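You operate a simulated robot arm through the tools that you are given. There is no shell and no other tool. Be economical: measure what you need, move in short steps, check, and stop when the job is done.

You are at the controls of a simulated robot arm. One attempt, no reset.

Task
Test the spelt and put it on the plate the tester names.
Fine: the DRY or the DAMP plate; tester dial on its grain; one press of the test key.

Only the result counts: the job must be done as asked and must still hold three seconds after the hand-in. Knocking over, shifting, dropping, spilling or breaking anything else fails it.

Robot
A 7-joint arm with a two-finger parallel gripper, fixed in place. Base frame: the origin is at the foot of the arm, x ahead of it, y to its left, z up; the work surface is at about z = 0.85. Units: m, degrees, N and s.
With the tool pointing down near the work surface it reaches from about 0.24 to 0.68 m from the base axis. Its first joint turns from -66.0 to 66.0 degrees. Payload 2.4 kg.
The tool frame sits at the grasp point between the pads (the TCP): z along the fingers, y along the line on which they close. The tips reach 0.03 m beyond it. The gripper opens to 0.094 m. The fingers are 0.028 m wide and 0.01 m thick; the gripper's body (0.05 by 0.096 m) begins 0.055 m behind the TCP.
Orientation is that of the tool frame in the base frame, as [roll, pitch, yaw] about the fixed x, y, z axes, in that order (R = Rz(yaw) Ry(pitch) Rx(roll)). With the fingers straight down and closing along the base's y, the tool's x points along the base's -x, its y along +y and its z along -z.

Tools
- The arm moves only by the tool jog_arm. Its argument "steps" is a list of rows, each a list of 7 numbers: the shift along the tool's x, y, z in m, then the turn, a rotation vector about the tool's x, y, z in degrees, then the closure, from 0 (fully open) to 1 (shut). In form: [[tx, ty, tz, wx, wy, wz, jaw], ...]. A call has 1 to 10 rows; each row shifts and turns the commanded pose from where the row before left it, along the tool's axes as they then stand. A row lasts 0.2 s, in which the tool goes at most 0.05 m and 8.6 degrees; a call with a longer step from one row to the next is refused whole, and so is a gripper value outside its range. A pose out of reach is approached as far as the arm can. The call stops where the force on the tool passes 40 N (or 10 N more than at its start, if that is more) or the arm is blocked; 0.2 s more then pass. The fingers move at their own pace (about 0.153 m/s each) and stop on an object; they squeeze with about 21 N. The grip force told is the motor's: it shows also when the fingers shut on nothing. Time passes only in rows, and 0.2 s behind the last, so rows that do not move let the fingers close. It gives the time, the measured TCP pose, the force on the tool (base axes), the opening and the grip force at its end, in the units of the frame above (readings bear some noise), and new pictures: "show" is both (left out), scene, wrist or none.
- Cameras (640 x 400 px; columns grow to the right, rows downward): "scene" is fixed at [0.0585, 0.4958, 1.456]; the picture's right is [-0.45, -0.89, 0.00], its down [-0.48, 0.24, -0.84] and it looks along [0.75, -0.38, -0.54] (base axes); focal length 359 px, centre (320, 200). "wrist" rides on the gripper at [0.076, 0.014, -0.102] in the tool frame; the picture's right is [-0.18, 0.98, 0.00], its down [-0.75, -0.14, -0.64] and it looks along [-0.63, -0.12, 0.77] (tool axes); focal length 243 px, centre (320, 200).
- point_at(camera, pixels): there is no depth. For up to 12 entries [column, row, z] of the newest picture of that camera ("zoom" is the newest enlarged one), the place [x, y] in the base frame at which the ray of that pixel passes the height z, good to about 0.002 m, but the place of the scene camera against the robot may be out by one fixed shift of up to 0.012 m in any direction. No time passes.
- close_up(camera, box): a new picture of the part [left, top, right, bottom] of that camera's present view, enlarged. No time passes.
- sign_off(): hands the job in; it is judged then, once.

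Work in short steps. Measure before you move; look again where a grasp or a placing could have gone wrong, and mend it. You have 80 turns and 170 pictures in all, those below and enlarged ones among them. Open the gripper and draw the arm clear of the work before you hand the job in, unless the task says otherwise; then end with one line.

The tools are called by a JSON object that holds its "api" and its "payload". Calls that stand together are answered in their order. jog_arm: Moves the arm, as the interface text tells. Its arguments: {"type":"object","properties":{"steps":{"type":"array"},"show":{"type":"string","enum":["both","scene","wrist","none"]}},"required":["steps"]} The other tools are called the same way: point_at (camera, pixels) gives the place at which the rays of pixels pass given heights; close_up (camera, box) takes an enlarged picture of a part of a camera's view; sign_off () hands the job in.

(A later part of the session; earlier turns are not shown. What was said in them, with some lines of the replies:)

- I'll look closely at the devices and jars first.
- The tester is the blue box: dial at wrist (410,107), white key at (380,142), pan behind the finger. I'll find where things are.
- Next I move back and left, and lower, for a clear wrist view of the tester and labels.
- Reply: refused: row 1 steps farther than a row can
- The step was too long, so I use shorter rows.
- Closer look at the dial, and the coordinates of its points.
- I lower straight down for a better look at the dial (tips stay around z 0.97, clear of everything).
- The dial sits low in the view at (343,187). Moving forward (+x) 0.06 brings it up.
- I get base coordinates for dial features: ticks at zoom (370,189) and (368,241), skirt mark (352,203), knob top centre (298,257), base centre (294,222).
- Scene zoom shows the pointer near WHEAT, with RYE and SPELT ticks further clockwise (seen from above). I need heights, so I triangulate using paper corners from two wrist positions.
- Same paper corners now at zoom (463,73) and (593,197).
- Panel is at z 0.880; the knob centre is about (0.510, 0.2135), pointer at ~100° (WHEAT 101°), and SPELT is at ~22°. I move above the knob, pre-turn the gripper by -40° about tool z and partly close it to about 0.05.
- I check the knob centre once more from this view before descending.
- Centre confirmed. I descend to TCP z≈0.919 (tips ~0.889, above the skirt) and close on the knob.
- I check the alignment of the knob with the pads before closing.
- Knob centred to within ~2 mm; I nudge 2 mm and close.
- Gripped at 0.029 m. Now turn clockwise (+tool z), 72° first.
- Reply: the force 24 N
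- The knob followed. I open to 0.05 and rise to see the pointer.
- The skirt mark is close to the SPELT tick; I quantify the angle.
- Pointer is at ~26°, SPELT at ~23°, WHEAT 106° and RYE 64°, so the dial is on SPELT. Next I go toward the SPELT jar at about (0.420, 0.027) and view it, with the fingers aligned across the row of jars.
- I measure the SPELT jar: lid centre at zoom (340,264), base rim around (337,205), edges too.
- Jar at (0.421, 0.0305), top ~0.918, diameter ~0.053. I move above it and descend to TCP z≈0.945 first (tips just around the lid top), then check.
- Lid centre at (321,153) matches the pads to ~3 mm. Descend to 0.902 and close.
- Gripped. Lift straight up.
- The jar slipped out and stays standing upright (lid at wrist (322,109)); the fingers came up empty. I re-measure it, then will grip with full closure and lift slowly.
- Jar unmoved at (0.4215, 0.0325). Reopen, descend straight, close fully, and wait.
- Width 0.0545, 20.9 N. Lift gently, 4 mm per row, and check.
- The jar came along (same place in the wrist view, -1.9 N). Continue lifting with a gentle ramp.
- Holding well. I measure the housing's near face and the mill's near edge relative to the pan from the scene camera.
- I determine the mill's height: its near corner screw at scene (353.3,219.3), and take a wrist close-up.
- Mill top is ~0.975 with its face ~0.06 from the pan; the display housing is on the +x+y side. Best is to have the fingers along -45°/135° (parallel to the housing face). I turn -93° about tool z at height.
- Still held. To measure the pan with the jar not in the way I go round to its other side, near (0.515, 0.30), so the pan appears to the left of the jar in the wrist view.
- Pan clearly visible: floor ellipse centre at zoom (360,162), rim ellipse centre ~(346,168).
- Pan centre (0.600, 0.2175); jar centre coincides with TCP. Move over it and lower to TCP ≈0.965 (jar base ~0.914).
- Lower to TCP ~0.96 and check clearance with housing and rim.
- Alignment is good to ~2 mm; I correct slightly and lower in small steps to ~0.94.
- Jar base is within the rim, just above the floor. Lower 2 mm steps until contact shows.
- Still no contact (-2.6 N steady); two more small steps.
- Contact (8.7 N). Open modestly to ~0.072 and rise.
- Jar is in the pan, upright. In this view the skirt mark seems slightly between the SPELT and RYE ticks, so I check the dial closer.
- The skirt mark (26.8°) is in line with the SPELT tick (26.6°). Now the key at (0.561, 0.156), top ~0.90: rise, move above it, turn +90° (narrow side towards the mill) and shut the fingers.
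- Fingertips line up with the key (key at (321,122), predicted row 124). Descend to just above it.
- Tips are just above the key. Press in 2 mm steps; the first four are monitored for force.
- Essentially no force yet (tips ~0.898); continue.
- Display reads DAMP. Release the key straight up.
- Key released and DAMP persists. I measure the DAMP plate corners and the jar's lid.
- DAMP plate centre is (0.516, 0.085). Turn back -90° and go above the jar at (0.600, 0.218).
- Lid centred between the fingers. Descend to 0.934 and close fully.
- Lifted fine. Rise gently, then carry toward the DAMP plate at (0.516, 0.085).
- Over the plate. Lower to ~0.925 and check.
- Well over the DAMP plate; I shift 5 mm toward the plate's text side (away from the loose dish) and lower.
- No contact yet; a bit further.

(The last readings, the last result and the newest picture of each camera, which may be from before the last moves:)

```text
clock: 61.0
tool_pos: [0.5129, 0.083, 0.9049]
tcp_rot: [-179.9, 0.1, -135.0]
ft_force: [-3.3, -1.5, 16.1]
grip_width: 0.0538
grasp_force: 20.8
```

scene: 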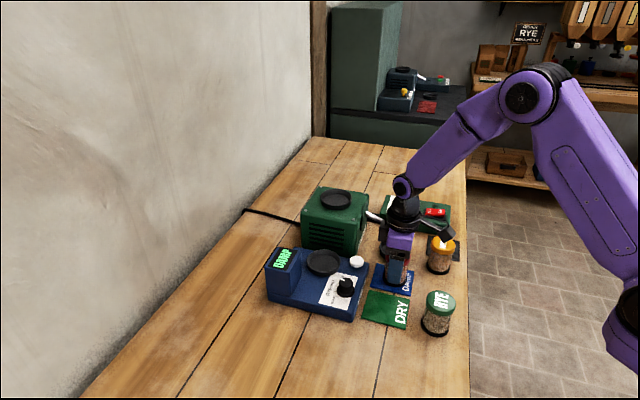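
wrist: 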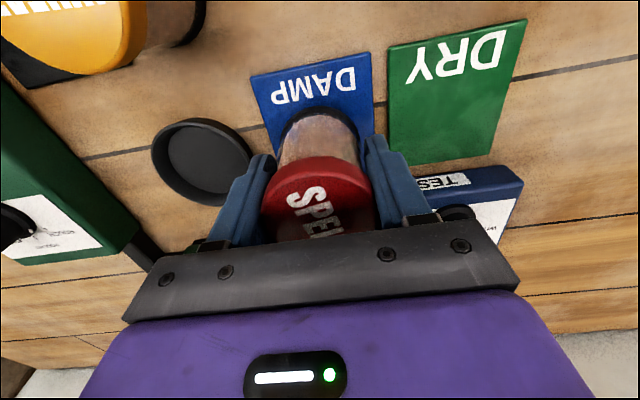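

Contact (16 N). Open modestly, rise straight.

{"api": "jog_arm", "payload": {"steps": [[0, 0, -0.001, 0, 0, 0, 1], [0, 0, 0, 0, 0, 0, 0.35], [0, 0, 0, 0, 0, 0, 0.25], [0, 0, 0, 0, 0, 0, 0.25], [0, 0, -0.005, 0, 0, 0, 0.25], [0, 0, -0.015, 0, 0, 0, 0.25], [0, 0, -0.03, 0, 0, 0, 0.25], [0, 0, -0.04, 0, 0, 0, 0.25], [0, 0, -0.04, 0, 0, 0, 0.25], [0, 0, 0, 0, 0, 0, 0]]}}

{"api": "close_up", "payload": {"camera": "scene", "box": [250, 210, 480, 340]}}

{"api": "close_up", "payload": {"camera": "wrist", "box": [200, 0, 480, 180]}}

```text
clock: 63.2
tool_pos: [0.5097, 0.084, 1.0355]
tcp_rot: [-179.9, 0.0, -135.0]
ft_force: [0.3, 0.0, 0.6]
grip_width: 0.094
grasp_force: 0.1
```

scene: 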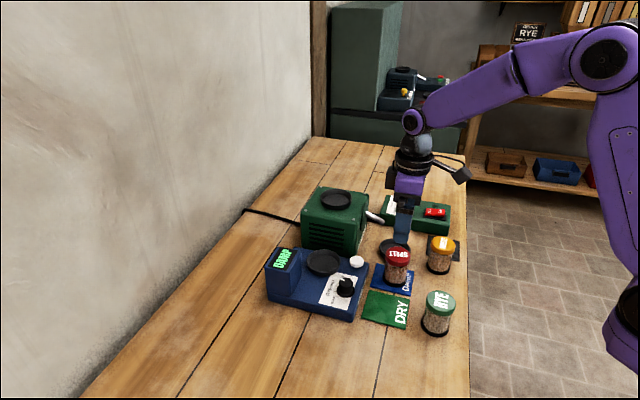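
wrist: 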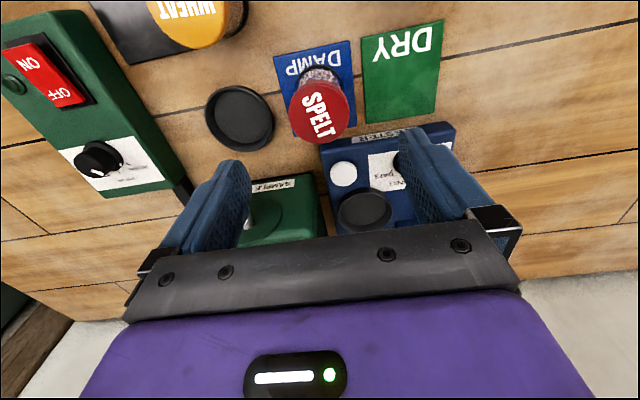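

```text
2.78 times, centred on (365, 275) of scene
```

zoom: 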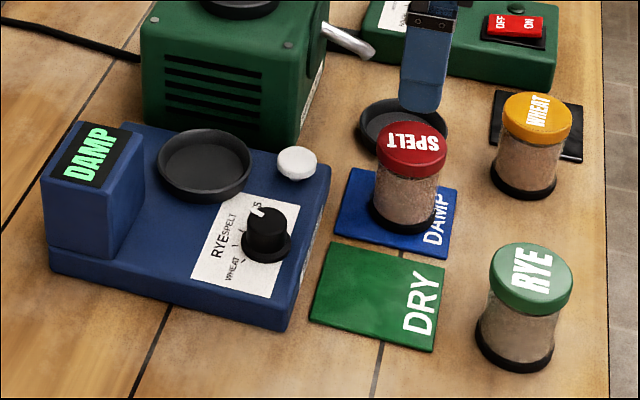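

```text
2.22 times, centred on (340, 90) of wrist
```

zoom: 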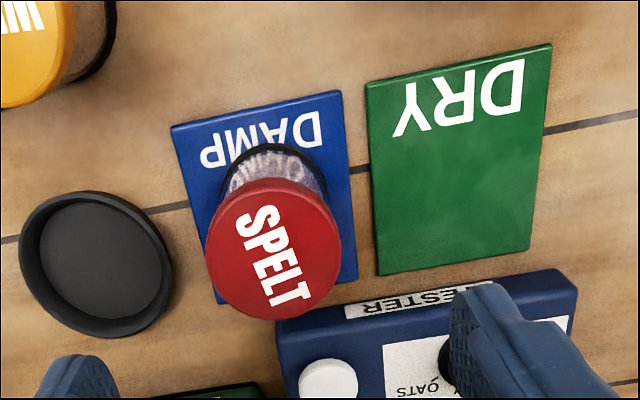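

The SPELT jar stands on the DAMP plate, the display reads DAMP, the dial is on SPELT, and everything else is in place. I draw the arm up and clear.

{"api": "jog_arm", "payload": {"steps": [[0, 0, -0.04, 0, 0, 0, 0], [0, 0, -0.04, 0, 0, 0, 0], [0.03, 0, -0.03, 0, 0, 0, 0], [0.03, 0, -0.02, 0, 0, 0, 0], [0, 0, 0, 0, 0, 0, 0]], "show": "scene"}}

```text
clock: 64.4
tool_pos: [0.4698, 0.0415, 1.1659]
tcp_rot: [-180.0, 0.0, -135.0]
ft_force: [0.3, 0.5, 0.1]
grip_width: 0.0938
grasp_force: 0.0
```

scene: 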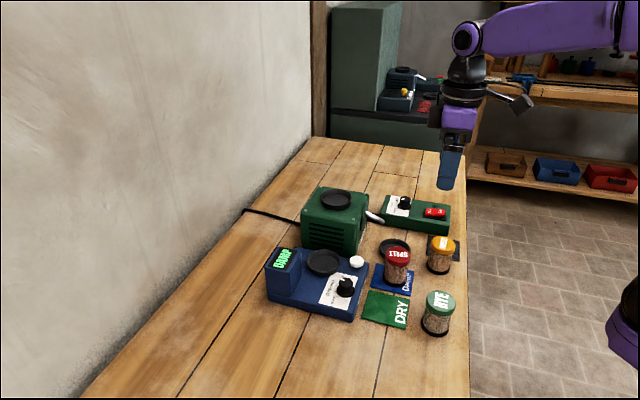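

The arm is clear and the scene is stable; handing in.

{"api": "sign_off", "payload": {}}

```text
The job is handed in.
```

The spelt was tested once with the dial on SPELT; the tester read DAMP, and the jar now stands on the DAMP plate (my first lift slipped, but the jar stayed upright).
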